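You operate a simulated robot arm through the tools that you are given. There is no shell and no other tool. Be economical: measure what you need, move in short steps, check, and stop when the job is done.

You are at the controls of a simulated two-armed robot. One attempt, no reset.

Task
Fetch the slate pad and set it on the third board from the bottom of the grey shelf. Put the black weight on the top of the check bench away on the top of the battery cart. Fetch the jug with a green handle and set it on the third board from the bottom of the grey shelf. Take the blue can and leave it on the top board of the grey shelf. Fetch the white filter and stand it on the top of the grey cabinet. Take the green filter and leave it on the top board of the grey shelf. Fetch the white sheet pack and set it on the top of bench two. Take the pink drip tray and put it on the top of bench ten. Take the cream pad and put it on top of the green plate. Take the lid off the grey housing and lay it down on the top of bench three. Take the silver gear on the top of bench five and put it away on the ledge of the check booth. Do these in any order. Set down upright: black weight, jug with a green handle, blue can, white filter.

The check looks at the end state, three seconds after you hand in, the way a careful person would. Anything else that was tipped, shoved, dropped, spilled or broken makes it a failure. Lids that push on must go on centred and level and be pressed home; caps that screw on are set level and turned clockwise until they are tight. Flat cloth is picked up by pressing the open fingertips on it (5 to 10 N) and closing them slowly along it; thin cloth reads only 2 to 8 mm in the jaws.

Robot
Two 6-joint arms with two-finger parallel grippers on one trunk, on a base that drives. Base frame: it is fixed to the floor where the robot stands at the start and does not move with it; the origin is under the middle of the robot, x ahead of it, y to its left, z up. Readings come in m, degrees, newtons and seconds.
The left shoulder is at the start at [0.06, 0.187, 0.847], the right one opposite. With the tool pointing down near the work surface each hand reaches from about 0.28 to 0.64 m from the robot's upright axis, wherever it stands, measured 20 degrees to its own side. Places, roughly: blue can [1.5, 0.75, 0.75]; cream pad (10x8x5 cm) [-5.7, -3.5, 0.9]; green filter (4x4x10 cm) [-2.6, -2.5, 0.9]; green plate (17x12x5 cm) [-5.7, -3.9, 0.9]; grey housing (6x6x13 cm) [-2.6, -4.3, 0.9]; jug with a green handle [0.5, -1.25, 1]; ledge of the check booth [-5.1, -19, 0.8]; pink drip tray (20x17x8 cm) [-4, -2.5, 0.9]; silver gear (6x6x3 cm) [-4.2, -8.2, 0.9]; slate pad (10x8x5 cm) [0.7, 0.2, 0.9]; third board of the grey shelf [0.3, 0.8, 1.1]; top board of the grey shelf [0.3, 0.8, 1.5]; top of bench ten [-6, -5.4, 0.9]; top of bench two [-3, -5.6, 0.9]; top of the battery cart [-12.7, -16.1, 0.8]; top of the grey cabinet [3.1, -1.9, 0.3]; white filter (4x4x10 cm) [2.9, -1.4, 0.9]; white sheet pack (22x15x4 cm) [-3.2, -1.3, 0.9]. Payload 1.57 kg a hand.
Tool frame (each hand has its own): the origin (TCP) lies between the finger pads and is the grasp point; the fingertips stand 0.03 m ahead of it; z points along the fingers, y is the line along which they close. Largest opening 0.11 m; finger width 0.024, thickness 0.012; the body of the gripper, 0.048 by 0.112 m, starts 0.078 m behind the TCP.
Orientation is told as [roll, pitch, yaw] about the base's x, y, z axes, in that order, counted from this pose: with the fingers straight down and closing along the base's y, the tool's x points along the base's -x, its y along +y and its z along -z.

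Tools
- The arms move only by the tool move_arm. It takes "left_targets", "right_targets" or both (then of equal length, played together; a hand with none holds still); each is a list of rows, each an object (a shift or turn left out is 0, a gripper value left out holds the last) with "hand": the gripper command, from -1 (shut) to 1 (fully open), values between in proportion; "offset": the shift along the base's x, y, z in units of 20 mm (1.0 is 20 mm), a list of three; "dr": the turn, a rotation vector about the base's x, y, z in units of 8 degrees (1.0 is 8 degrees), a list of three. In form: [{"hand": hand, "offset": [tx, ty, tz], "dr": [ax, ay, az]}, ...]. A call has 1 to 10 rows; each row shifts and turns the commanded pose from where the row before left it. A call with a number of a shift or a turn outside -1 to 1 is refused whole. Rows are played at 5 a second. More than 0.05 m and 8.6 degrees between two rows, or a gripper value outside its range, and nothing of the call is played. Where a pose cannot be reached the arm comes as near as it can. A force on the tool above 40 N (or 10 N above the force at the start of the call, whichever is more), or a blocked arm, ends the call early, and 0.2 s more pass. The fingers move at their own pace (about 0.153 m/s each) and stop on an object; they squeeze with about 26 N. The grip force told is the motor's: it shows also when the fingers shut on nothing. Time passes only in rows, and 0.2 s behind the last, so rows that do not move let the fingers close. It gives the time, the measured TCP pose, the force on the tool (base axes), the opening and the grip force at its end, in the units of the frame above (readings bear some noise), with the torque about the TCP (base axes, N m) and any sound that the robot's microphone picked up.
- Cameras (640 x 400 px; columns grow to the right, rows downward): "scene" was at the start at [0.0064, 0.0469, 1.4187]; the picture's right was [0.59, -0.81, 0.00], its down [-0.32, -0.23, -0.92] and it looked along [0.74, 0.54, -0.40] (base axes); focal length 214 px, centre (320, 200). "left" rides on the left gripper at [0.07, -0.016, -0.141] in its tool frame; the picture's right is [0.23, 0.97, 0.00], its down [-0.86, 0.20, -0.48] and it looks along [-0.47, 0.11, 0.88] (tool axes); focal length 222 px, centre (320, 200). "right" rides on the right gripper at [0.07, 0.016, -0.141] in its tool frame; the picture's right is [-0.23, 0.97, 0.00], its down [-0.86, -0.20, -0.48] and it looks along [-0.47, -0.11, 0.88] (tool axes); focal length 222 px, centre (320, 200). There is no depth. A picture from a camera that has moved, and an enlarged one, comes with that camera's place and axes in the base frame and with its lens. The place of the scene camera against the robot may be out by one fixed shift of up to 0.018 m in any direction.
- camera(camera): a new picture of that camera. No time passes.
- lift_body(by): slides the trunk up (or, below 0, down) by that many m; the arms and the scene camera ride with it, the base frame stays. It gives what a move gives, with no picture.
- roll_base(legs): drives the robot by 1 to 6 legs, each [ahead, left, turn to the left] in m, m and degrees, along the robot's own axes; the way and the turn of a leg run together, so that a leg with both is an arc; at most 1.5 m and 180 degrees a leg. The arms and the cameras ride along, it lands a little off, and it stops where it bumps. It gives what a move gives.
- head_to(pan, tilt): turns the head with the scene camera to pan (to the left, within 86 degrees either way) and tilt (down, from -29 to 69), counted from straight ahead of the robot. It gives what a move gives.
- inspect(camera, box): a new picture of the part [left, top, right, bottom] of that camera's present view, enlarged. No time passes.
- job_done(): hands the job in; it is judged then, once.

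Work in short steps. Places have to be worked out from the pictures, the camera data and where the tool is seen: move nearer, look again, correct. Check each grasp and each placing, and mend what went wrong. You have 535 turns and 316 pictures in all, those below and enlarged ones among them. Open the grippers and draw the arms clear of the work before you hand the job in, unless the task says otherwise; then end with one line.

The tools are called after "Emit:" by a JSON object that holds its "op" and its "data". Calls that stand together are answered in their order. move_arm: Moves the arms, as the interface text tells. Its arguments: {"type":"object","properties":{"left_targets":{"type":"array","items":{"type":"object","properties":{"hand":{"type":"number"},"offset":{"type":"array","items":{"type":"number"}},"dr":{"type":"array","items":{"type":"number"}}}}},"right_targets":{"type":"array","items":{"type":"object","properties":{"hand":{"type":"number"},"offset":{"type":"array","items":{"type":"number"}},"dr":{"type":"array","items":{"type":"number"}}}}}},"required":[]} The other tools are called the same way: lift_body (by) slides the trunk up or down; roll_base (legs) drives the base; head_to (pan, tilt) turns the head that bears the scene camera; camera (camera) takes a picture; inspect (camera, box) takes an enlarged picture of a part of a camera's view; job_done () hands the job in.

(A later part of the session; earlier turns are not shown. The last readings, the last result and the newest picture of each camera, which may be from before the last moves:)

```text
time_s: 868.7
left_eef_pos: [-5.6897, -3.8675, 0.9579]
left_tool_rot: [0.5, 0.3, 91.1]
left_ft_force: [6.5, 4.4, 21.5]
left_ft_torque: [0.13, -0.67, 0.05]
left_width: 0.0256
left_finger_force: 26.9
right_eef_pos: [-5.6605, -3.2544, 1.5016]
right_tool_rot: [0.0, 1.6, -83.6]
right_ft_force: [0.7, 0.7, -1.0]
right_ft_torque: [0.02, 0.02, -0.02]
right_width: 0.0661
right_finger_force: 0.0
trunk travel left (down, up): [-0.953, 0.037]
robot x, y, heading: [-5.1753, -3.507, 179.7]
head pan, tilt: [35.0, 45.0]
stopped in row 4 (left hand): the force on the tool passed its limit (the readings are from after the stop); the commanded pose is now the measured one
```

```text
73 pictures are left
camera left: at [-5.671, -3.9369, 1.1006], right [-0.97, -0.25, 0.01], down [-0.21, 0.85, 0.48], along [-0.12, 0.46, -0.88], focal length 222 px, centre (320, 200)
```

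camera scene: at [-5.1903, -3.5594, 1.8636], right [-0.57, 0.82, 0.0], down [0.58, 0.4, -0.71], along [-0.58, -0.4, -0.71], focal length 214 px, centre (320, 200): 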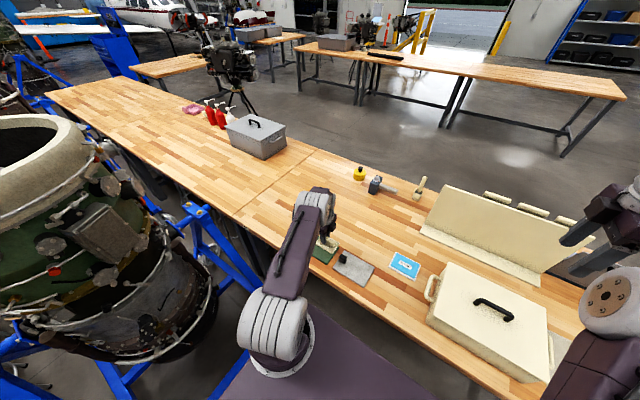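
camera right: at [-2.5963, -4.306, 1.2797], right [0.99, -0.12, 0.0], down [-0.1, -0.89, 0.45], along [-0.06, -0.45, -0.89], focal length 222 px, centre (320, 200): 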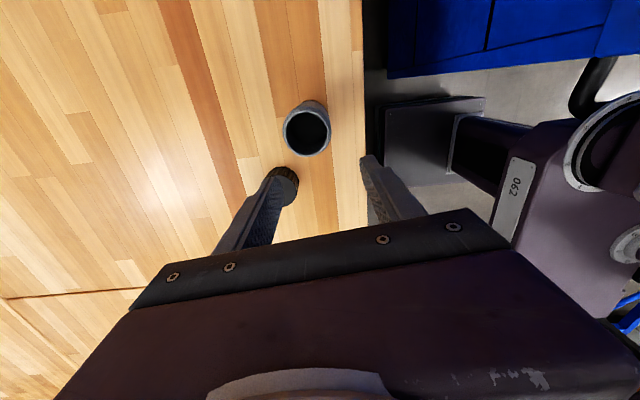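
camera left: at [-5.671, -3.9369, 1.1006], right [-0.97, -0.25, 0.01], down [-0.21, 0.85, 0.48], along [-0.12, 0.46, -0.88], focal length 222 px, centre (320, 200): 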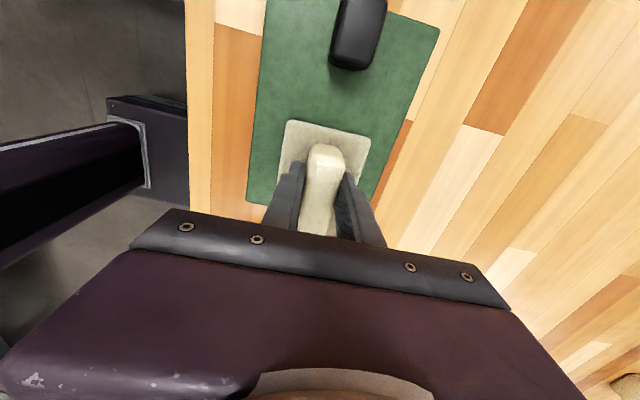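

Contact, but it's flush with the plate's near edge; I'll lift 5 mm, shift 14 mm toward the knob side, and set it down there.

Emit:
{"op": "move_arm", "data": {"left_targets": [{"offset": [0, 0, 0.4]}, {"offset": [0, -0.7, 0]}, {"offset": [0, 0, -0.2]}, {"offset": [0, 0, -0.15]}, {"offset": [0, 0, 0]}, {"hand": 0.1}, {"offset": [0, 0, 0]}, {"offset": [0, 0, 1]}, {"offset": [0, 0, 1]}, {"offset": [0, 0, 1]}]}}

Emit:
{"op": "move_arm", "data": {"left_targets": [{"offset": [0, 0, 1]}, {"offset": [0, 0, 1]}, {"offset": [0, 0, 1]}, {"offset": [0, 0, 0]}]}}

Emit:
{"op": "camera", "data": {"camera": "left"}}

```text
time_s: 870.9
left_eef_pos: [-5.7072, -3.8889, 1.0097]
left_tool_rot: [0.0, 0.2, 91.1]
left_ft_force: [0.4, 0.4, 0.9]
left_ft_torque: [0.02, 0.0, 0.0]
left_width: 0.0605
left_finger_force: 0.1
left hand out of reach, approached as far as the arm can: row 8, 9, 10
right_eef_pos: [-5.6632, -3.2574, 1.5018]
right_tool_rot: [0.2, 1.6, -83.5]
right_ft_force: [-1.1, 0.1, -0.4]
right_ft_torque: [0.01, -0.03, 0.02]
right_width: 0.066
right_finger_force: 0.1
trunk travel left (down, up): [-0.953, 0.037]
robot x, y, heading: [-5.1752, -3.5015, 179.6]
head pan, tilt: [35.0, 45.0]
```

```text
time_s: 871.9
left_eef_pos: [-5.7201, -3.8963, 1.0655]
left_tool_rot: [0.0, 0.0, 91.1]
left_ft_force: [0.4, 0.5, 0.5]
left_ft_torque: [-0.01, -0.03, -0.01]
left_width: 0.0605
left_finger_force: 0.1
left hand out of reach, approached as far as the arm can: row 1, 2, 3
right_eef_pos: [-5.664, -3.257, 1.5016]
right_tool_rot: [0.1, 1.7, -83.5]
right_ft_force: [0.4, 0.1, 0.0]
right_ft_torque: [-0.02, -0.01, 0.02]
right_width: 0.066
right_finger_force: 0.0
trunk travel left (down, up): [-0.953, 0.037]
robot x, y, heading: [-5.1769, -3.5043, 179.7]
head pan, tilt: [35.0, 45.0]
```

```text
72 pictures are left
camera left: at [-5.7029, -3.9662, 1.2076], right [-0.97, -0.25, 0.0], down [-0.22, 0.85, 0.48], along [-0.12, 0.46, -0.88], focal length 222 px, centre (320, 200)
```

left: 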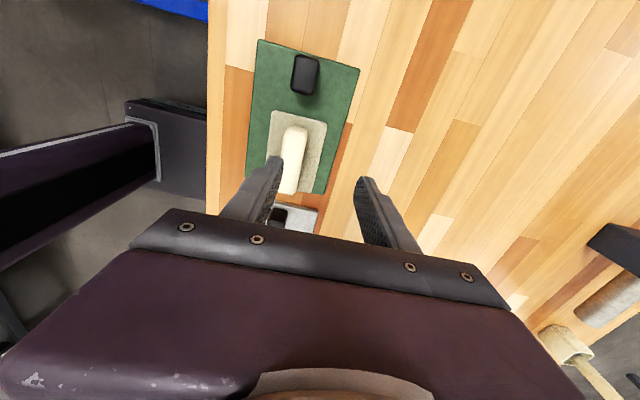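

Cream pad sits squarely on the green plate. Next the far tasks (gear, weight). I'll leave north, go west to x ≈ −8.9 and south along the open corridor, then look.

Emit:
{"op": "lift_body", "data": {"by": 0.037}}

Emit:
{"op": "roll_base", "data": {"legs": [[0, -1.5, 0], [0, -0.1, 0], [1.4, 0, 0], [1.4, 0, 0], [0.9, 0, 0], [0, 0, 90]]}}

Emit:
{"op": "head_to", "data": {"pan": 0, "tilt": 15}}

Emit:
{"op": "camera", "data": {"camera": "scene"}}

```text
time_s: 872.7
left_eef_pos: [-5.7203, -3.8954, 1.103]
left_tool_rot: [0.0, 0.2, 91.1]
left_ft_force: [0.3, -0.1, -0.4]
left_ft_torque: [0.01, -0.05, -0.01]
left_width: 0.0606
left_finger_force: 0.0
right_eef_pos: [-5.6623, -3.2576, 1.5389]
right_tool_rot: [0.2, 1.7, -83.6]
right_ft_force: [-0.2, -0.4, 0.2]
right_ft_torque: [-0.03, 0.0, 0.0]
right_width: 0.0662
right_finger_force: 0.1
trunk travel left (down, up): [-0.99, 0.0]
robot x, y, heading: [-5.1742, -3.5039, 179.5]
head pan, tilt: [35.0, 45.0]
```

```text
time_s: 902.2
left_eef_pos: [-8.4715, -2.4455, 1.1034]
left_tool_rot: [0.0, 0.1, -178.7]
left_ft_force: [0.7, 0.0, 0.0]
left_ft_torque: [-0.01, 0.0, -0.01]
left_width: 0.0603
left_finger_force: 0.1
right_eef_pos: [-9.1079, -2.389, 1.5385]
right_tool_rot: [0.3, 1.6, 6.6]
right_ft_force: [1.3, 0.8, 0.0]
right_ft_torque: [-0.02, 0.02, 0.01]
right_width: 0.066
right_finger_force: 0.0
trunk travel left (down, up): [-0.99, 0.0]
robot x, y, heading: [-8.8598, -1.9009, -90.0]
head pan, tilt: [35.0, 45.0]
```

```text
time_s: 903.2
left_eef_pos: [-8.4693, -2.4449, 1.1017]
left_tool_rot: [0.1, 0.0, -178.7]
left_ft_force: [-0.5, -0.2, -0.1]
left_ft_torque: [-0.01, 0.03, 0.02]
left_width: 0.0606
left_finger_force: 0.1
right_eef_pos: [-9.1084, -2.3896, 1.5383]
right_tool_rot: [0.2, 1.7, 6.6]
right_ft_force: [0.3, 0.0, -0.4]
right_ft_torque: [0.04, -0.01, -0.04]
right_width: 0.0659
right_finger_force: 0.1
trunk travel left (down, up): [-0.99, 0.0]
robot x, y, heading: [-8.8589, -1.9012, -90.2]
head pan, tilt: [0.0, 15.0]
```

```text
71 pictures are left
camera scene: at [-8.8704, -1.941, 1.9473], right [-1.0, 0.0, 0.0], down [0.0, 0.26, -0.97], along [0.0, -0.97, -0.26], focal length 214 px, centre (320, 200)
```

scene: 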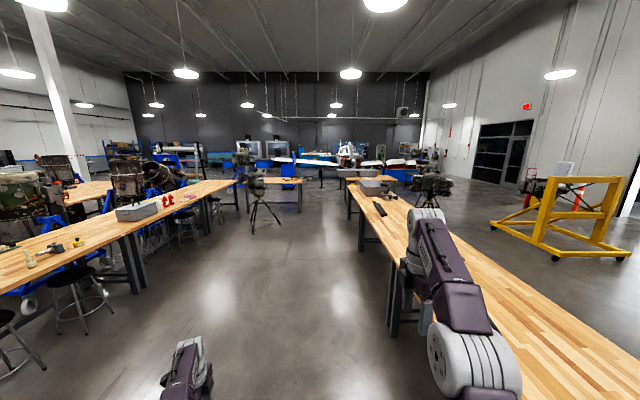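

The corridor continues at x ≈ −8.85 past the tripod and a cross bench. Driving 6 m south and looking again.

Emit:
{"op": "roll_base", "data": {"legs": [[1.5, 0.05, 0], [1.5, 0, 0], [1.5, 0, 0], [1.5, 0, 0]]}}

Emit:
{"op": "camera", "data": {"camera": "scene"}}

Emit:
{"op": "head_to", "data": {"pan": 65, "tilt": 15}}

Emit:
{"op": "camera", "data": {"camera": "scene"}}

```text
refused: leg 1 is longer than a leg can be; nothing moved
```

```text
70 pictures are left
camera scene: at [-8.8704, -1.941, 1.9473], right [-1.0, 0.0, 0.0], down [0.0, 0.26, -0.97], along [0.0, -0.97, -0.26], focal length 214 px, centre (320, 200)
```

scene: 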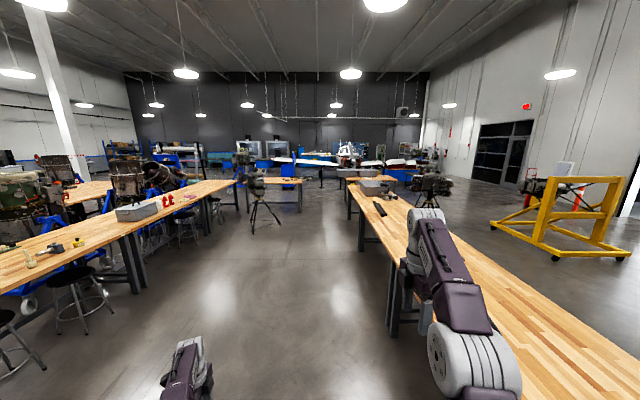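

```text
time_s: 904.5
left_eef_pos: [-8.4693, -2.4455, 1.1017]
left_tool_rot: [0.0, 0.1, -178.6]
left_ft_force: [-1.0, -0.6, -0.2]
left_ft_torque: [0.01, -0.02, 0.02]
left_width: 0.0605
left_finger_force: 0.1
right_eef_pos: [-9.1087, -2.3903, 1.5376]
right_tool_rot: [0.2, 1.6, 6.6]
right_ft_force: [-0.1, -0.5, -0.1]
right_ft_torque: [-0.01, 0.03, 0.04]
right_width: 0.0659
right_finger_force: 0.1
trunk travel left (down, up): [-0.99, 0.0]
robot x, y, heading: [-8.8649, -1.8968, -90.3]
head pan, tilt: [65.0, 15.0]
```

```text
69 pictures are left
camera scene: at [-8.7858, -1.8877, 1.9474], right [-0.43, -0.9, 0.0], down [-0.23, 0.11, -0.97], along [0.87, -0.41, -0.26], focal length 214 px, centre (320, 200)
```

scene: 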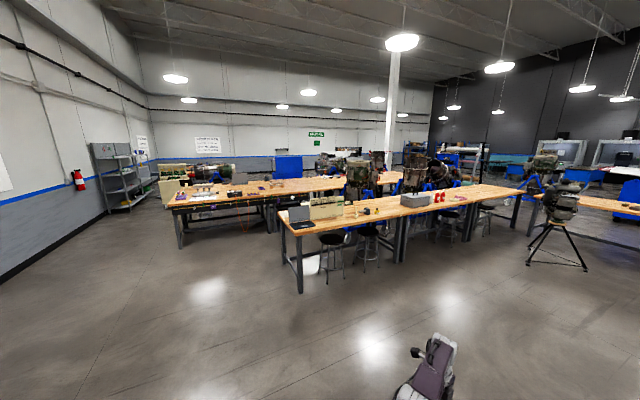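

The first leg was a hair too long; repeating with 1.4 m legs.

Emit:
{"op": "roll_base", "data": {"legs": [[1.4, 0.05, 0], [1.45, 0, 0], [1.45, 0, 0], [1.45, 0, 0]]}}

Emit:
{"op": "camera", "data": {"camera": "scene"}}

```text
time_s: 931.9
left_eef_pos: [-8.4516, -8.1813, 1.1027]
left_tool_rot: [0.1, 0.1, -178.8]
left_ft_force: [0.5, 0.4, 0.0]
left_ft_torque: [-0.01, 0.01, 0.0]
left_width: 0.0604
left_finger_force: 0.2
right_eef_pos: [-9.0887, -8.124, 1.5383]
right_tool_rot: [0.2, 1.7, 6.4]
right_ft_force: [0.1, -0.1, -0.5]
right_ft_torque: [0.01, 0.02, -0.04]
right_width: 0.0661
right_finger_force: 0.1
trunk travel left (down, up): [-0.99, 0.0]
robot x, y, heading: [-8.8374, -7.6363, -90.4]
head pan, tilt: [65.0, 15.0]
```

```text
68 pictures are left
camera scene: at [-8.7641, -7.6222, 1.9474], right [-0.43, -0.9, 0.0], down [-0.23, 0.11, -0.97], along [0.87, -0.41, -0.26], focal length 214 px, centre (320, 200)
```

scene: 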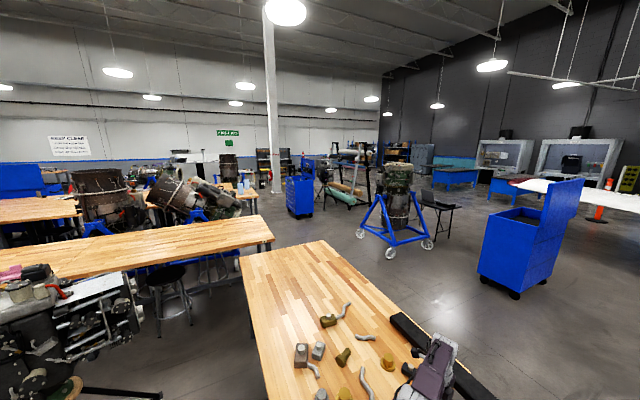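

Going around the cross bench's south side: south to y ≈ −9.25, then east along it to bench five's south end.

Emit:
{"op": "roll_base", "data": {"legs": [[1.45, 0, 0], [0.17, 0, 0.4], [0, 0, 90], [1.45, 0, 0], [1.45, 0, 0], [1.4, 0, 0]]}}

Emit:
{"op": "head_to", "data": {"pan": 45, "tilt": 30}}

Emit:
{"op": "camera", "data": {"camera": "scene"}}

```text
time_s: 964.3
left_eef_pos: [-3.9761, -8.8251, 1.1036]
left_tool_rot: [0.0, 0.0, -88.2]
left_ft_force: [-0.1, -0.2, -0.3]
left_ft_torque: [-0.01, 0.01, -0.01]
left_width: 0.0606
left_finger_force: 0.1
right_eef_pos: [-4.0257, -9.4635, 1.5397]
right_tool_rot: [0.1, 1.7, 97.1]
right_ft_force: [0.3, 0.3, 0.3]
right_ft_torque: [-0.04, 0.04, 0.02]
right_width: 0.0662
right_finger_force: 0.1
trunk travel left (down, up): [-0.99, 0.0]
robot x, y, heading: [-4.5137, -9.2268, 0.5]
head pan, tilt: [65.0, 15.0]
```

```text
time_s: 965.2
left_eef_pos: [-3.9754, -8.8246, 1.1024]
left_tool_rot: [0.1, 0.1, -88.2]
left_ft_force: [-0.6, -0.2, 1.2]
left_ft_torque: [0.0, -0.01, -0.02]
left_width: 0.0603
left_finger_force: 0.1
right_eef_pos: [-4.0246, -9.4646, 1.5377]
right_tool_rot: [0.2, 1.5, 97.1]
right_ft_force: [0.5, -0.2, 1.1]
right_ft_torque: [0.04, -0.04, -0.02]
right_width: 0.0659
right_finger_force: 0.0
trunk travel left (down, up): [-0.99, 0.0]
robot x, y, heading: [-4.5154, -9.2234, 0.2]
head pan, tilt: [45.0, 30.0]
```

```text
67 pictures are left
camera scene: at [-4.5207, -9.1667, 1.9232], right [0.71, -0.7, 0.0], down [-0.35, -0.36, -0.87], along [0.61, 0.62, -0.5], focal length 214 px, centre (320, 200)
```

scene: 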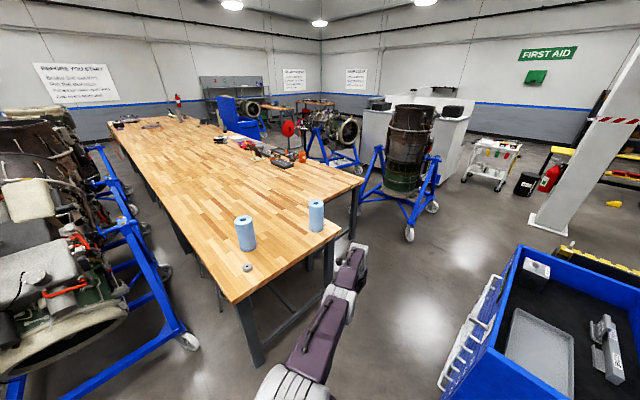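

The gear is at [−4.18, −8.19] on bench five's south end. Turning north and moving to put the right hand above it.

Emit:
{"op": "roll_base", "data": {"legs": [[0, 0, 90], [0.5, -0.13, 0]]}}

Emit:
{"op": "lift_body", "data": {"by": -0.2}}

Emit:
{"op": "move_arm", "data": {"right_targets": [{"offset": [-0.1, 0, -1], "hand": 0.7}, {"offset": [0, 0, -1]}, {"offset": [0, 0, -1]}, {"offset": [0, 0, -1]}, {"offset": [0, 0, -1]}, {"offset": [0, 0, -1]}, {"offset": [0, 0, -1]}, {"offset": [0, 0, 0]}]}}

Emit:
{"op": "camera", "data": {"camera": "right"}}

```text
time_s: 972.0
left_eef_pos: [-4.7883, -8.1824, 1.1034]
left_tool_rot: [0.1, 0.2, 2.0]
left_ft_force: [0.3, -0.6, -0.6]
left_ft_torque: [0.03, 0.02, 0.01]
left_width: 0.0605
left_finger_force: 0.0
right_eef_pos: [-4.1509, -8.2291, 1.5399]
right_tool_rot: [0.1, 1.8, -172.7]
right_ft_force: [0.2, -0.6, 0.6]
right_ft_torque: [0.05, -0.01, -0.01]
right_width: 0.0657
right_finger_force: 0.0
trunk travel left (down, up): [-0.99, 0.0]
robot x, y, heading: [-4.3912, -8.7214, 90.6]
head pan, tilt: [45.0, 30.0]
```

```text
time_s: 974.2
left_eef_pos: [-4.7893, -8.1798, 0.903]
left_tool_rot: [0.0, 0.1, 2.0]
left_ft_force: [1.2, 0.0, -0.1]
left_ft_torque: [0.0, -0.01, -0.02]
left_width: 0.0607
left_finger_force: 0.1
right_eef_pos: [-4.1493, -8.2263, 1.338]
right_tool_rot: [0.2, 1.6, -172.8]
right_ft_force: [-0.1, -0.2, 0.4]
right_ft_torque: [0.02, 0.01, 0.03]
right_width: 0.0659
right_finger_force: 0.0
trunk travel left (down, up): [-0.79, 0.2]
robot x, y, heading: [-4.3921, -8.7173, 90.6]
head pan, tilt: [45.0, 30.0]
```

```text
time_s: 976.0
left_eef_pos: [-4.7891, -8.1802, 0.9029]
left_tool_rot: [0.0, 0.1, 2.0]
left_ft_force: [0.3, 0.2, 0.2]
left_ft_torque: [-0.01, -0.03, -0.01]
left_width: 0.0605
left_finger_force: 0.1
right_eef_pos: [-4.1513, -8.2273, 1.1987]
right_tool_rot: [0.2, 1.7, -172.7]
right_ft_force: [0.0, 0.3, 0.4]
right_ft_torque: [0.0, -0.02, 0.02]
right_width: 0.0934
right_finger_force: 0.1
trunk travel left (down, up): [-0.79, 0.2]
robot x, y, heading: [-4.389, -8.7219, 90.5]
head pan, tilt: [45.0, 30.0]
```

```text
66 pictures are left
camera right: at [-4.085, -8.2343, 1.3424], right [-0.1, -0.99, 0.0], down [-0.89, 0.09, 0.45], along [-0.45, 0.05, -0.89], focal length 222 px, centre (320, 200)
```

right: 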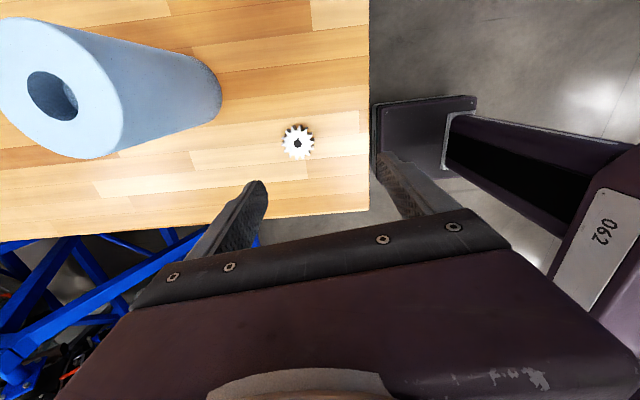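

The gear is at [−4.174, −8.183]. Moving above it and down to z ≈ 1.0, then checking.

Emit:
{"op": "move_arm", "data": {"right_targets": [{"offset": [-0.4, 0.75, -1]}, {"offset": [-0.4, 0.75, -1]}, {"offset": [-0.35, 0.7, -1]}, {"offset": [0, 0, -1]}, {"offset": [0, 0, -1]}, {"offset": [0, 0, -1]}, {"offset": [0, 0, -1]}, {"offset": [0, 0, -1]}, {"offset": [0, 0, -1]}, {"offset": [0, 0, -1]}]}}

Emit:
{"op": "camera", "data": {"camera": "right"}}

```text
time_s: 978.2
left_eef_pos: [-4.7886, -8.1801, 0.9024]
left_tool_rot: [0.0, 0.1, 2.1]
left_ft_force: [0.5, 0.1, 0.5]
left_ft_torque: [-0.01, 0.0, 0.03]
left_width: 0.0604
left_finger_force: 0.0
right_eef_pos: [-4.1745, -8.1826, 0.9977]
right_tool_rot: [0.1, 1.6, -172.6]
right_ft_force: [0.3, 0.0, 0.8]
right_ft_torque: [0.03, -0.01, 0.0]
right_width: 0.0933
right_finger_force: 0.0
trunk travel left (down, up): [-0.79, 0.2]
robot x, y, heading: [-4.3928, -8.7202, 90.5]
head pan, tilt: [45.0, 30.0]
```

```text
65 pictures are left
camera right: at [-4.1087, -8.1898, 1.1417], right [-0.1, -0.99, 0.0], down [-0.89, 0.09, 0.45], along [-0.45, 0.05, -0.89], focal length 222 px, centre (320, 200)
```

right: 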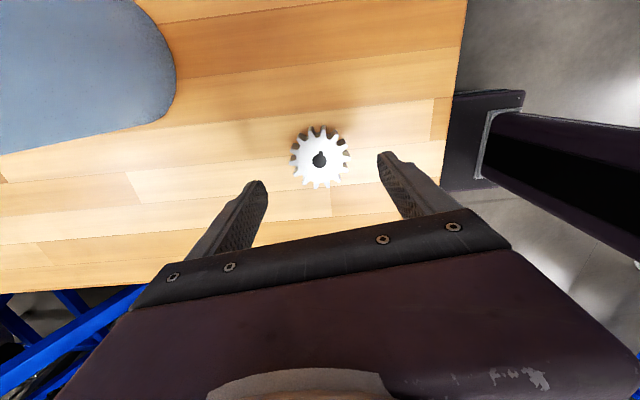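

Exactly centred. Lowering to 0.931 and gripping.

Emit:
{"op": "move_arm", "data": {"right_targets": [{"offset": [0.1, 0, -1]}, {"offset": [0, 0, -1]}, {"offset": [0, 0, -1]}, {"offset": [0, 0, -0.25]}, {"hand": 0.2}, {"hand": -1}, {"offset": [0, 0, 0]}, {"offset": [0, 0, 0]}]}}

Emit:
{"op": "lift_body", "data": {"by": 0.2}}

Emit:
{"op": "camera", "data": {"camera": "right"}}

```text
time_s: 980.0
left_eef_pos: [-4.7885, -8.1803, 0.9016]
left_tool_rot: [0.0, 0.2, 2.1]
left_ft_force: [0.8, -0.7, -0.9]
left_ft_torque: [0.02, -0.01, 0.01]
left_width: 0.0602
left_finger_force: 0.0
right_eef_pos: [-4.1732, -8.1836, 0.9328]
right_tool_rot: [0.2, 1.7, -172.6]
right_ft_force: [0.0, -0.1, -1.2]
right_ft_torque: [0.14, -0.02, -0.02]
right_width: 0.0593
right_finger_force: 26.1
trunk travel left (down, up): [-0.79, 0.2]
robot x, y, heading: [-4.3889, -8.7209, 90.7]
head pan, tilt: [45.0, 30.0]
```

```text
time_s: 982.1
left_eef_pos: [-4.7886, -8.1797, 1.1008]
left_tool_rot: [-0.1, 0.1, 2.0]
left_ft_force: [0.0, 0.5, 0.3]
left_ft_torque: [0.01, -0.02, 0.01]
left_width: 0.0606
left_finger_force: 0.0
right_eef_pos: [-4.1714, -8.1828, 1.1329]
right_tool_rot: [0.2, 1.6, -172.7]
right_ft_force: [0.3, 0.0, -3.9]
right_ft_torque: [0.03, 0.05, 0.04]
right_width: 0.0594
right_finger_force: 26.3
trunk travel left (down, up): [-0.99, 0.0]
robot x, y, heading: [-4.389, -8.7203, 90.6]
head pan, tilt: [45.0, 30.0]
```

```text
64 pictures are left
camera right: at [-4.1059, -8.1895, 1.2768], right [-0.1, -0.99, 0.0], down [-0.89, 0.09, 0.45], along [-0.45, 0.05, -0.89], focal length 222 px, centre (320, 200)
```

right: 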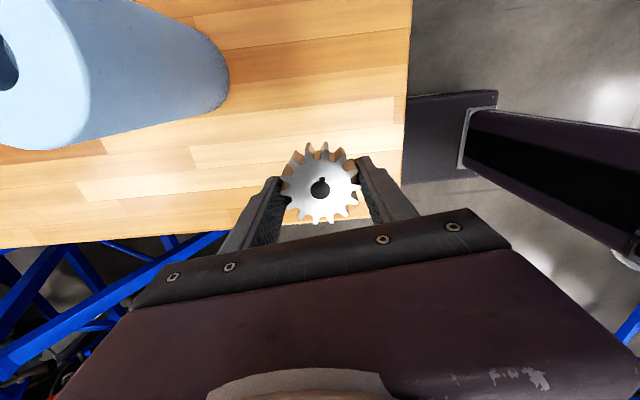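

Gear held. Backing away from the bench, turning south, and looking toward the check booth.

Emit:
{"op": "roll_base", "data": {"legs": [[-0.5, 0.1, 0], [0, 0, 179]]}}

Emit:
{"op": "head_to", "data": {"pan": 0, "tilt": 12}}

Emit:
{"op": "camera", "data": {"camera": "scene"}}

```text
time_s: 992.5
left_eef_pos: [-4.0932, -9.764, 1.1024]
left_tool_rot: [0.0, 0.1, -178.6]
left_ft_force: [0.1, -0.4, -0.5]
left_ft_torque: [0.0, -0.01, 0.03]
left_width: 0.0607
left_finger_force: 0.0
right_eef_pos: [-4.7093, -9.7523, 1.1331]
right_tool_rot: [0.2, 1.7, 6.6]
right_ft_force: [-0.4, -0.6, -4.4]
right_ft_torque: [0.0, 0.04, 0.0]
right_width: 0.0594
right_finger_force: 25.9
trunk travel left (down, up): [-0.99, 0.0]
robot x, y, heading: [-4.4845, -9.2169, -90.4]
head pan, tilt: [45.0, 30.0]
```

```text
time_s: 993.6
left_eef_pos: [-4.0939, -9.7639, 1.1025]
left_tool_rot: [-0.1, 0.1, -178.6]
left_ft_force: [-0.9, 0.0, 0.4]
left_ft_torque: [0.02, 0.05, 0.03]
left_width: 0.0604
left_finger_force: 0.0
right_eef_pos: [-4.7093, -9.7523, 1.133]
right_tool_rot: [0.3, 1.6, 6.5]
right_ft_force: [-0.1, -0.2, -3.8]
right_ft_torque: [-0.03, 0.0, 0.01]
right_width: 0.0592
right_finger_force: 25.3
trunk travel left (down, up): [-0.99, 0.0]
robot x, y, heading: [-4.485, -9.2184, -90.1]
head pan, tilt: [0.0, 12.0]
```

```text
63 pictures are left
camera scene: at [-4.4946, -9.2603, 1.9522], right [-1.0, 0.0, 0.0], down [0.0, 0.21, -0.98], along [0.0, -0.98, -0.21], focal length 214 px, centre (320, 200)
```

scene: 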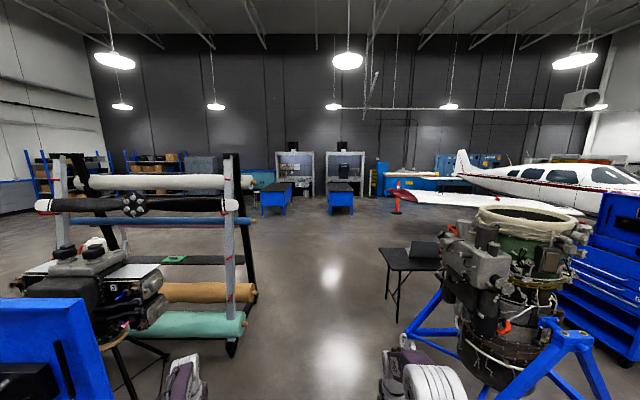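

The lane straight ahead is open, with two booths at the far wall. Driving 6 m south and then looking closer.

Emit:
{"op": "roll_base", "data": {"legs": [[1.5, 0, 0], [1.5, 0, 0], [1.5, 0, 0], [1.5, 0, 0]]}}

Emit:
{"op": "camera", "data": {"camera": "scene"}}

Emit:
{"op": "inspect", "data": {"camera": "scene", "box": [200, 120, 460, 270]}}

```text
time_s: 1022.1
left_eef_pos: [-4.1568, -15.7671, 1.1031]
left_tool_rot: [0.0, 0.1, -178.4]
left_ft_force: [0.1, 0.5, -0.8]
left_ft_torque: [-0.02, 0.02, -0.02]
left_width: 0.0606
left_finger_force: 0.1
right_eef_pos: [-4.7731, -15.759, 1.1336]
right_tool_rot: [0.2, 1.6, 6.8]
right_ft_force: [-0.5, 0.5, -4.6]
right_ft_torque: [0.02, 0.01, 0.0]
right_width: 0.0593
right_finger_force: 26.6
trunk travel left (down, up): [-0.99, 0.0]
robot x, y, heading: [-4.5553, -15.2263, -90.1]
head pan, tilt: [0.0, 12.0]
```

```text
62 pictures are left
camera scene: at [-4.5615, -15.2647, 1.9523], right [-1.0, 0.0, 0.0], down [0.0, 0.21, -0.98], along [0.0, -0.98, -0.21], focal length 214 px, centre (320, 200)
```

scene: 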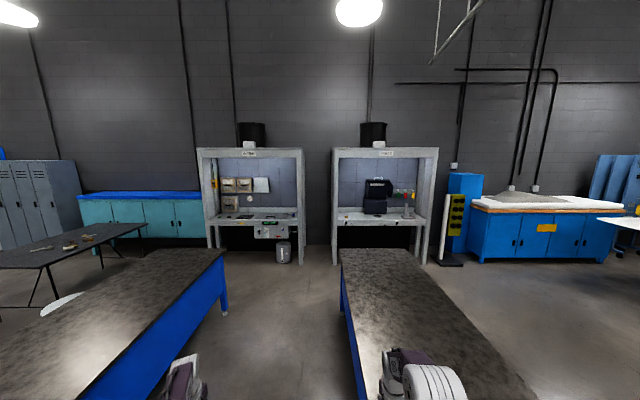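

```text
2.46 times, centred on (330, 195) of scene
camera zoom: at [-4.5615, -15.2647, 1.9523], right [-1.0, 0.0, 0.0], down [0.0, 0.21, -0.98], along [0.0, -0.98, -0.21], focal length 528 px, centre (295, 212)
```

zoom: 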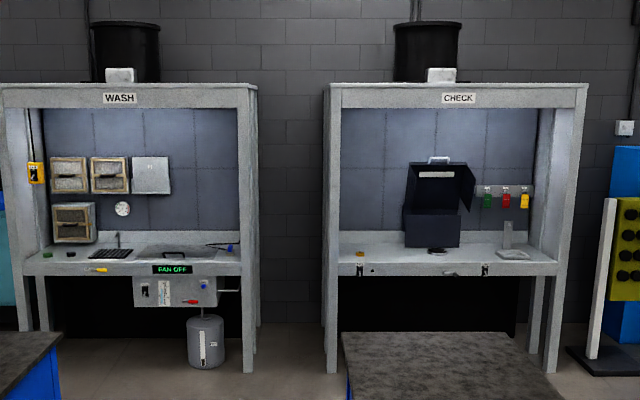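

The right-hand booth is labelled CHECK; its ledge (z ≈ 0.8, front y ≈ −18.8) has free room at x ≈ −5.2. I'll drive down the lane between the granite tables and look at them and the ledge closer.

Emit:
{"op": "roll_base", "data": {"legs": [[0, 0.45, 0], [1.5, 0, 0], [1.4, 0, 0]]}}

Emit:
{"op": "head_to", "data": {"pan": -35, "tilt": 25}}

Emit:
{"op": "camera", "data": {"camera": "scene"}}

```text
time_s: 1038.5
left_eef_pos: [-3.704, -18.6658, 1.1024]
left_tool_rot: [-0.1, 0.1, -178.2]
left_ft_force: [0.0, 0.8, 0.2]
left_ft_torque: [-0.01, 0.01, 0.0]
left_width: 0.0606
left_finger_force: 0.0
right_eef_pos: [-4.3206, -18.6606, 1.1318]
right_tool_rot: [0.3, 1.6, 7.2]
right_ft_force: [-0.8, 0.4, -4.1]
right_ft_torque: [-0.04, 0.01, 0.0]
right_width: 0.0593
right_finger_force: 25.7
trunk travel left (down, up): [-0.99, 0.0]
robot x, y, heading: [-4.1012, -18.128, -89.5]
head pan, tilt: [0.0, 12.0]
```

```text
time_s: 1039.5
left_eef_pos: [-3.7026, -18.6662, 1.1019]
left_tool_rot: [0.0, 0.0, -178.2]
left_ft_force: [-0.2, -0.3, -0.2]
left_ft_torque: [0.0, 0.01, -0.03]
left_width: 0.0606
left_finger_force: 0.1
right_eef_pos: [-4.3197, -18.6615, 1.1335]
right_tool_rot: [0.3, 1.6, 7.3]
right_ft_force: [0.2, 0.8, -4.7]
right_ft_torque: [0.03, -0.02, -0.02]
right_width: 0.0593
right_finger_force: 26.6
trunk travel left (down, up): [-0.99, 0.0]
robot x, y, heading: [-4.1021, -18.1255, -89.8]
head pan, tilt: [-35.0, 25.0]
```

```text
60 pictures are left
camera scene: at [-4.1628, -18.1497, 1.9312], right [-0.82, 0.57, 0.0], down [0.24, 0.35, -0.91], along [-0.51, -0.75, -0.42], focal length 214 px, centre (320, 200)
```

scene: 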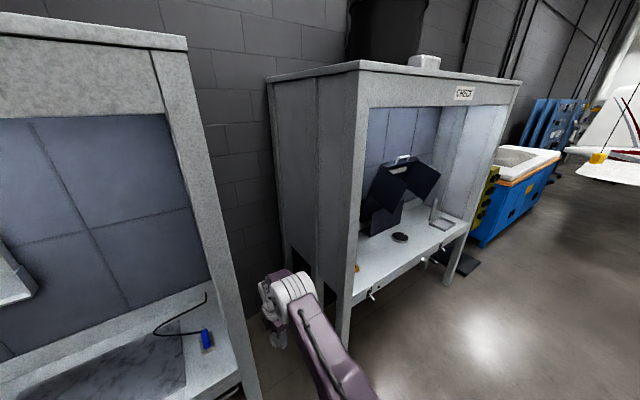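

Ledge front edge y ≈ −18.8, from x −4.86 to −6.5; the left part is free. First I'll retract the left hand so it doesn't enter the gap between booths, then move in front of the spot.

Emit:
{"op": "move_arm", "data": {"left_targets": [{"offset": [-0.5, 1, 0.5]}, {"offset": [-0.5, 1, 0.5]}, {"offset": [-0.5, 1, 0.5]}, {"offset": [-0.5, 1, 0.5]}, {"offset": [-0.5, 1, 0]}, {"offset": [0, 1, 0]}, {"offset": [0, 1, 0]}, {"offset": [0, 1, 0]}, {"offset": [0, 1, 0]}, {"offset": [0, 1, 0]}]}}

Emit:
{"op": "roll_base", "data": {"legs": [[0, -0.89, -0.2], [0.1, 0, 0]]}}

Emit:
{"op": "camera", "data": {"camera": "right"}}

Emit:
{"op": "head_to", "data": {"pan": -10, "tilt": 40}}

Emit:
{"op": "camera", "data": {"camera": "scene"}}

```text
time_s: 1041.7
left_eef_pos: [-3.7535, -18.4649, 1.1429]
left_tool_rot: [0.0, 0.1, -178.1]
left_ft_force: [0.0, -0.2, -0.2]
left_ft_torque: [-0.01, 0.02, 0.02]
left_width: 0.0605
left_finger_force: 0.1
left hand out of reach, approached as far as the arm can: row 1
right_eef_pos: [-4.3194, -18.6607, 1.1336]
right_tool_rot: [0.2, 1.6, 7.1]
right_ft_force: [0.0, -0.5, -2.9]
right_ft_torque: [0.0, -0.03, 0.0]
right_width: 0.0594
right_finger_force: 25.8
trunk travel left (down, up): [-0.99, 0.0]
robot x, y, heading: [-4.1001, -18.1265, -89.6]
head pan, tilt: [-35.0, 25.0]
```

```text
time_s: 1047.1
left_eef_pos: [-4.6471, -18.5629, 1.1431]
left_tool_rot: [0.4, 0.1, -178.2]
left_ft_force: [-1.6, 0.8, 0.5]
left_ft_torque: [-0.1, 0.0, 0.01]
left_width: 0.0605
left_finger_force: 0.0
right_eef_pos: [-5.2123, -18.7549, 1.1361]
right_tool_rot: [-0.1, 1.8, 7.0]
right_ft_force: [-0.1, 1.3, -3.8]
right_ft_torque: [-0.04, 0.0, 0.02]
right_width: 0.0593
right_finger_force: 26.5
trunk travel left (down, up): [-0.99, 0.0]
robot x, y, heading: [-4.993, -18.2313, -89.8]
head pan, tilt: [-35.0, 25.0]
```

```text
59 pictures are left
camera right: at [-5.2811, -18.7478, 1.2804], right [0.11, 0.99, -0.01], down [0.89, -0.09, 0.45], along [0.45, -0.06, -0.89], focal length 222 px, centre (320, 200)
```

right: 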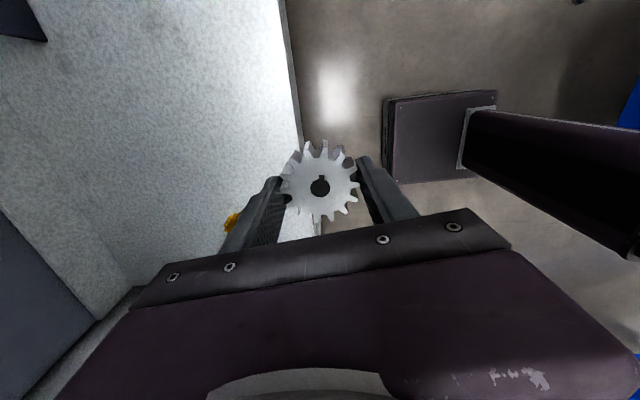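

```text
time_s: 1048.0
left_eef_pos: [-4.6457, -18.5732, 1.1414]
left_tool_rot: [-0.2, 0.1, -178.2]
left_ft_force: [-0.3, -0.4, 0.6]
left_ft_torque: [0.02, -0.02, 0.0]
left_width: 0.0606
left_finger_force: 0.0
right_eef_pos: [-5.213, -18.7656, 1.1311]
right_tool_rot: [0.4, 1.5, 7.0]
right_ft_force: [-0.6, 0.3, -4.8]
right_ft_torque: [-0.01, 0.0, 0.02]
right_width: 0.0593
right_finger_force: 26.0
trunk travel left (down, up): [-0.99, 0.0]
robot x, y, heading: [-4.9919, -18.229, -90.0]
head pan, tilt: [-10.0, 40.0]
```

```text
58 pictures are left
camera scene: at [-5.0174, -18.2648, 1.9078], right [-0.99, 0.17, 0.0], down [0.11, 0.64, -0.76], along [-0.13, -0.75, -0.64], focal length 214 px, centre (320, 200)
```

scene: 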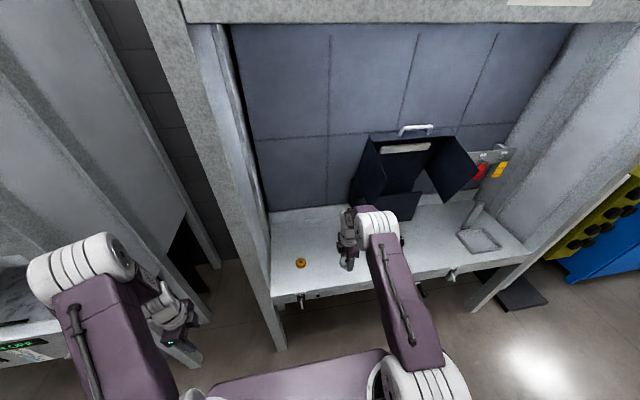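

Advancing 0.17 m puts the gear over the ledge at [−5.21, −18.94]; then lowering with the trunk.

Emit:
{"op": "roll_base", "data": {"legs": [[0.17, 0, 0]]}}

Emit:
{"op": "lift_body", "data": {"by": -0.26}}

Emit:
{"op": "camera", "data": {"camera": "right"}}

```text
time_s: 1049.5
left_eef_pos: [-4.6454, -18.7367, 1.1441]
left_tool_rot: [0.1, 0.1, -178.2]
left_ft_force: [-0.5, 0.5, 1.1]
left_ft_torque: [-0.03, -0.01, 0.04]
left_width: 0.0606
left_finger_force: 0.1
right_eef_pos: [-5.214, -18.9305, 1.1341]
right_tool_rot: [0.1, 1.6, 6.8]
right_ft_force: [0.4, 0.4, -4.1]
right_ft_torque: [-0.01, -0.02, 0.0]
right_width: 0.0595
right_finger_force: 26.1
trunk travel left (down, up): [-0.99, 0.0]
robot x, y, heading: [-4.9956, -18.3982, -89.8]
head pan, tilt: [-10.0, 40.0]
```

```text
time_s: 1052.0
left_eef_pos: [-4.646, -18.7383, 0.8841]
left_tool_rot: [0.0, 0.0, -178.3]
left_ft_force: [0.9, -0.6, -0.2]
left_ft_torque: [-0.01, 0.0, -0.01]
left_width: 0.0604
left_finger_force: 0.0
right_eef_pos: [-5.2127, -18.9329, 0.8803]
right_tool_rot: [-0.3, 1.8, 7.0]
right_ft_force: [2.1, 9.9, 19.9]
right_ft_torque: [1.04, -0.12, -0.05]
right_width: 0.0595
right_finger_force: 26.0
trunk travel left (down, up): [-0.731, 0.259]
robot x, y, heading: [-4.9954, -18.4021, -89.6]
head pan, tilt: [-10.0, 40.0]
stopped: the force on the tool passed its limit (the readings are from after the stop); the commanded pose is now the measured one
```

```text
57 pictures are left
camera right: at [-5.2808, -18.9233, 1.0245], right [0.11, 0.99, -0.01], down [0.89, -0.09, 0.45], along [0.45, -0.06, -0.89], focal length 222 px, centre (320, 200)
```

right: 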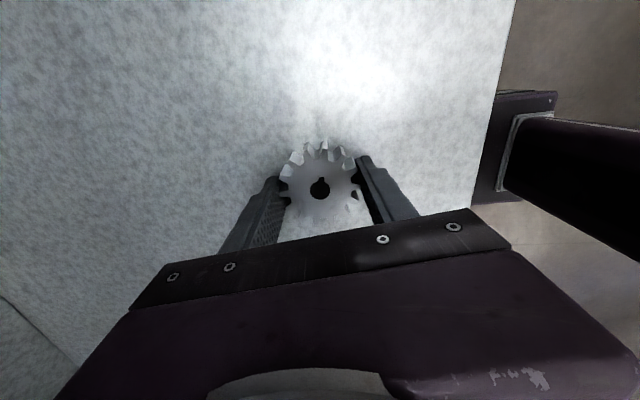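

The ledge was a bit higher (~0.85); the gear is seated. Relieving, opening, and rising.

Emit:
{"op": "move_arm", "data": {"right_targets": [{"offset": [0, 0, 0.12]}, {"hand": 0.5}, {"offset": [0, 0, 0]}, {"offset": [0, 0, 0.5]}, {"offset": [0, 0, 1]}, {"offset": [0, 0, 1]}, {"offset": [0, 0, 1]}, {"offset": [0, 0, 1]}, {"offset": [0, 0, 0]}]}}

Emit:
{"op": "camera", "data": {"camera": "right"}}

```text
time_s: 1054.0
left_eef_pos: [-4.6458, -18.7393, 0.884]
left_tool_rot: [-0.1, 0.1, -178.3]
left_ft_force: [0.1, 0.0, -0.5]
left_ft_torque: [-0.02, 0.02, -0.01]
left_width: 0.0604
left_finger_force: 0.0
right_eef_pos: [-5.2144, -18.9361, 0.971]
right_tool_rot: [-0.2, 1.7, 6.9]
right_ft_force: [0.2, -0.4, 0.0]
right_ft_torque: [0.0, -0.01, 0.03]
right_width: 0.0825
right_finger_force: 0.0
trunk travel left (down, up): [-0.731, 0.259]
robot x, y, heading: [-4.9943, -18.3995, -89.7]
head pan, tilt: [-10.0, 40.0]
```

```text
56 pictures are left
camera right: at [-5.2819, -18.9261, 1.1143], right [0.11, 0.99, -0.01], down [0.89, -0.09, 0.45], along [0.45, -0.06, -0.89], focal length 222 px, centre (320, 200)
```

right: 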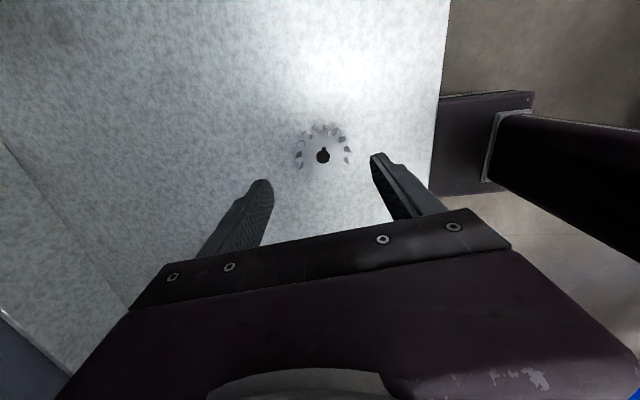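

The gear lies on the booth's ledge. Now to find the check bench: raising, backing off and turning to look at the granite tables here.

Emit:
{"op": "lift_body", "data": {"by": 0.25}}

Emit:
{"op": "roll_base", "data": {"legs": [[-0.25, 0, 0], [0, 0, -120]]}}

Emit:
{"op": "head_to", "data": {"pan": -35, "tilt": 20}}

Emit:
{"op": "camera", "data": {"camera": "scene"}}

```text
time_s: 1056.6
left_eef_pos: [-4.6461, -18.7383, 1.1334]
left_tool_rot: [0.1, 0.1, -178.3]
left_ft_force: [-0.7, -0.1, 0.6]
left_ft_torque: [-0.01, 0.03, 0.0]
left_width: 0.0603
left_finger_force: 0.1
right_eef_pos: [-5.2145, -18.9365, 1.2206]
right_tool_rot: [-0.1, 1.8, 6.9]
right_ft_force: [-0.3, -0.1, 0.1]
right_ft_torque: [0.06, -0.01, -0.02]
right_width: 0.0824
right_finger_force: 0.0
trunk travel left (down, up): [-0.981, 0.009]
robot x, y, heading: [-4.9956, -18.3969, -89.9]
head pan, tilt: [-10.0, 40.0]
```

```text
time_s: 1063.4
left_eef_pos: [-5.4614, -18.2863, 1.1338]
left_tool_rot: [0.1, 0.0, 62.6]
left_ft_force: [0.4, -0.7, 0.1]
left_ft_torque: [-0.01, -0.02, 0.01]
left_width: 0.0607
left_finger_force: 0.0
right_eef_pos: [-5.3561, -17.6948, 1.2217]
right_tool_rot: [-0.1, 1.8, -112.2]
right_ft_force: [1.1, -0.4, 0.4]
right_ft_torque: [-0.03, 0.01, -0.01]
right_width: 0.0828
right_finger_force: 0.1
trunk travel left (down, up): [-0.981, 0.009]
robot x, y, heading: [-4.994, -18.1504, 151.1]
head pan, tilt: [-10.0, 40.0]
```

```text
time_s: 1064.3
left_eef_pos: [-5.4599, -18.2856, 1.1337]
left_tool_rot: [0.1, 0.1, 62.6]
left_ft_force: [-0.5, 0.0, 0.7]
left_ft_torque: [-0.02, 0.02, 0.02]
left_width: 0.0606
left_finger_force: 0.0
right_eef_pos: [-5.3553, -17.6943, 1.2215]
right_tool_rot: [-0.2, 1.8, -112.1]
right_ft_force: [0.0, -0.9, 0.0]
right_ft_torque: [-0.01, -0.03, 0.0]
right_width: 0.0825
right_finger_force: 0.1
trunk travel left (down, up): [-0.981, 0.009]
robot x, y, heading: [-4.9944, -18.151, 151.0]
head pan, tilt: [-35.0, 20.0]
```

```text
55 pictures are left
camera scene: at [-4.9905, -18.102, 1.9305], right [0.9, 0.44, 0.0], down [0.15, -0.31, -0.94], along [-0.41, 0.84, -0.34], focal length 214 px, centre (320, 200)
```

scene: 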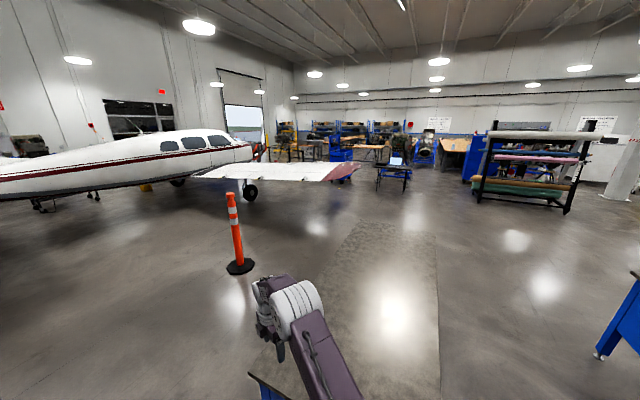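

The granite tables are empty, so the check bench must be the wooden test bench near my start, where I saw a black handled weight. Driving back along the known route.

Emit:
{"op": "roll_base", "data": {"legs": [[0, 0, -61], [0, -0.9, 0], [1.45, 0, 0], [1.45, 0, 0], [1.4, 0.4, 0], [1.45, 0, 0]]}}

Emit:
{"op": "roll_base", "data": {"legs": [[1.45, 0, 0], [1.45, 0, 0], [0.3, 0, 0], [0, 0, 90], [1.45, 0, 0], [1.45, 0, 0]]}}

Emit:
{"op": "roll_base", "data": {"legs": [[1.4, 0, 0], [0, 0, -90], [1.45, 0, 0], [1.45, 0, 0], [1.45, 0, 0], [1.45, 0, 0]]}}

```text
time_s: 1099.0
left_eef_pos: [-4.8137, -12.0359, 1.1339]
left_tool_rot: [0.0, 0.1, 1.0]
left_ft_force: [-0.3, 0.4, 0.6]
left_ft_torque: [0.02, -0.03, -0.01]
left_width: 0.0607
left_finger_force: 0.0
right_eef_pos: [-4.2433, -11.8487, 1.2195]
right_tool_rot: [-0.3, 1.7, -173.9]
right_ft_force: [0.2, -0.8, 0.4]
right_ft_torque: [-0.02, 0.0, 0.01]
right_width: 0.0826
right_finger_force: 0.1
trunk travel left (down, up): [-0.981, 0.009]
robot x, y, heading: [-4.4728, -12.379, 89.5]
head pan, tilt: [-35.0, 20.0]
```

```text
time_s: 1132.2
left_eef_pos: [-7.7209, -9.4959, 1.1333]
left_tool_rot: [-0.1, 0.1, 91.3]
left_ft_force: [0.1, -0.1, 0.6]
left_ft_torque: [0.0, 0.04, 0.0]
left_width: 0.0604
left_finger_force: 0.1
right_eef_pos: [-7.9135, -8.9272, 1.2207]
right_tool_rot: [-0.3, 1.8, -83.5]
right_ft_force: [-0.1, -0.6, -0.6]
right_ft_torque: [0.02, 0.0, -0.01]
right_width: 0.0824
right_finger_force: 0.0
trunk travel left (down, up): [-0.981, 0.009]
robot x, y, heading: [-7.3764, -9.1532, 179.7]
head pan, tilt: [-35.0, 20.0]
```

```text
time_s: 1170.4
left_eef_pos: [-9.1357, -2.9729, 1.1341]
left_tool_rot: [0.0, 0.1, 1.7]
left_ft_force: [-0.2, 0.0, -0.2]
left_ft_torque: [-0.01, 0.05, 0.05]
left_width: 0.0605
left_finger_force: 0.0
right_eef_pos: [-8.5664, -2.7764, 1.2214]
right_tool_rot: [-0.4, 1.8, -173.1]
right_ft_force: [0.2, -0.6, -0.6]
right_ft_torque: [0.02, 0.01, 0.05]
right_width: 0.0823
right_finger_force: 0.1
trunk travel left (down, up): [-0.981, 0.009]
robot x, y, heading: [-8.788, -3.3135, 90.0]
head pan, tilt: [-35.0, 20.0]
```

Continuing: north to y ≈ 0.08, then east between the cream cart and the shelf to the test bench.

Emit:
{"op": "roll_base", "data": {"legs": [[1.45, 0, 0], [1.45, 0, 0], [0.47, 0, 0], [0, 0, -90], [1.45, 0, 0], [1.45, 0, 0]]}}

Emit:
{"op": "roll_base", "data": {"legs": [[1.45, 0, 0], [1.45, 0, 0], [1.0, 0, 0]]}}

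Emit:
{"op": "head_to", "data": {"pan": 0, "tilt": 30}}

Emit:
{"op": "camera", "data": {"camera": "scene"}}

```text
time_s: 1186.0
left_eef_pos: [-9.1221, 0.2245, 1.1332]
left_tool_rot: [0.0, 0.0, 1.2]
left_ft_force: [-0.1, 0.5, 0.2]
left_ft_torque: [-0.02, -0.02, 0.05]
left_width: 0.0605
left_finger_force: 0.0
right_eef_pos: [-8.5536, 0.4082, 1.2209]
right_tool_rot: [1.5, 1.4, -173.8]
right_ft_force: [0.1, 0.6, -0.7]
right_ft_torque: [0.04, 0.01, -0.02]
right_width: 0.0824
right_finger_force: 0.1
trunk travel left (down, up): [-0.981, 0.009]
robot x, y, heading: [-8.7767, -0.1198, 89.5]
head pan, tilt: [-35.0, 20.0]
stopped in leg 3: the force on the tool passed its limit (the readings are from after the stop); the commanded pose is now the measured one
```

```text
time_s: 1187.0
left_eef_pos: [-9.122, 0.2313, 1.1361]
left_tool_rot: [0.3, 0.0, 1.2]
left_ft_force: [-0.3, 0.2, 0.2]
left_ft_torque: [0.01, 0.01, 0.0]
left_width: 0.0607
left_finger_force: 0.0
right_eef_pos: [-8.5563, 0.4059, 1.2208]
right_tool_rot: [2.3, 1.3, -174.0]
right_ft_force: [-0.8, -19.7, 10.6]
right_ft_torque: [3.15, -0.27, -0.23]
right_width: 0.0826
right_finger_force: 0.1
trunk travel left (down, up): [-0.981, 0.009]
robot x, y, heading: [-8.7776, -0.1062, 89.6]
head pan, tilt: [-35.0, 20.0]
stopped in leg 1: the robot was blocked; the commanded pose is now the measured one
```

```text
time_s: 1188.0
left_eef_pos: [-9.1224, 0.2292, 1.1352]
left_tool_rot: [0.4, 0.0, 1.2]
left_ft_force: [-0.1, 0.2, -0.2]
left_ft_torque: [-0.02, -0.01, -0.04]
left_width: 0.0602
left_finger_force: 0.0
right_eef_pos: [-8.5558, 0.4064, 1.2201]
right_tool_rot: [2.1, 1.3, -173.8]
right_ft_force: [-0.9, -22.8, 11.8]
right_ft_torque: [3.52, -0.26, -0.29]
right_width: 0.0826
right_finger_force: 0.0
trunk travel left (down, up): [-0.981, 0.009]
robot x, y, heading: [-8.7764, -0.1068, 89.7]
head pan, tilt: [0.0, 30.0]
```

```text
54 pictures are left
camera scene: at [-8.7875, -0.0972, 1.9147], right [1.0, -0.01, 0.0], down [0.0, -0.49, -0.87], along [0.01, 0.87, -0.49], focal length 214 px, centre (320, 200)
```

scene: 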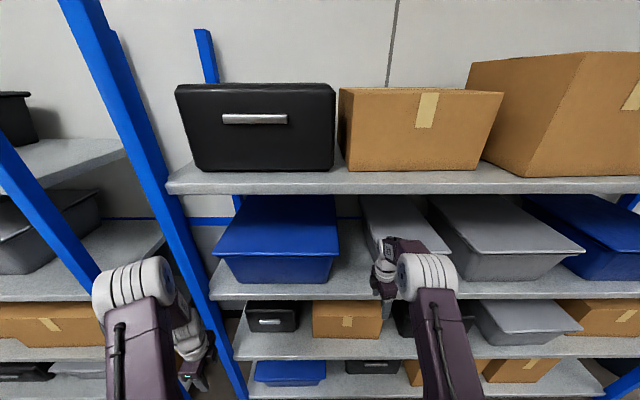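

I drove too close to the storage shelves here and the right hand is pressing on a bin. Backing straight off and checking it.

Emit:
{"op": "roll_base", "data": {"legs": [[-0.6, 0, 0]]}}

Emit:
{"op": "camera", "data": {"camera": "scene"}}

```text
time_s: 1191.4
left_eef_pos: [-9.1261, -0.3628, 1.1328]
left_tool_rot: [0.0, 0.1, 1.1]
left_ft_force: [-0.1, 0.7, -0.2]
left_ft_torque: [-0.01, -0.01, -0.01]
left_width: 0.0608
left_finger_force: 0.2
right_eef_pos: [-8.5587, -0.185, 1.2158]
right_tool_rot: [2.6, 1.2, -173.8]
right_ft_force: [0.3, -0.2, -0.5]
right_ft_torque: [-0.02, -0.03, 0.03]
right_width: 0.0822
right_finger_force: 0.1
trunk travel left (down, up): [-0.981, 0.009]
robot x, y, heading: [-8.7795, -0.709, 89.7]
head pan, tilt: [0.0, 30.0]
```

```text
53 pictures are left
camera scene: at [-8.7896, -0.6836, 1.9144], right [1.0, -0.01, 0.0], down [0.0, -0.5, -0.87], along [0.0, 0.87, -0.5], focal length 214 px, centre (320, 200)
```

scene: 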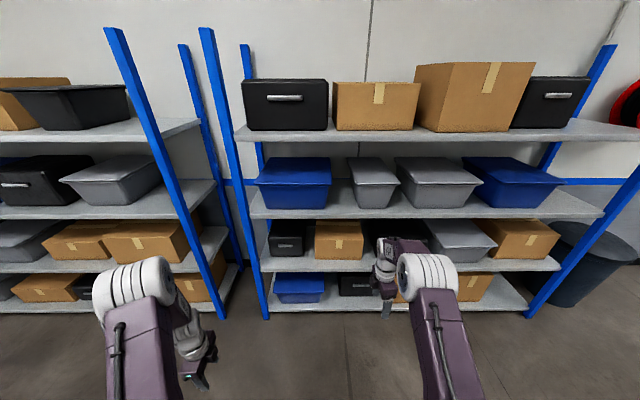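

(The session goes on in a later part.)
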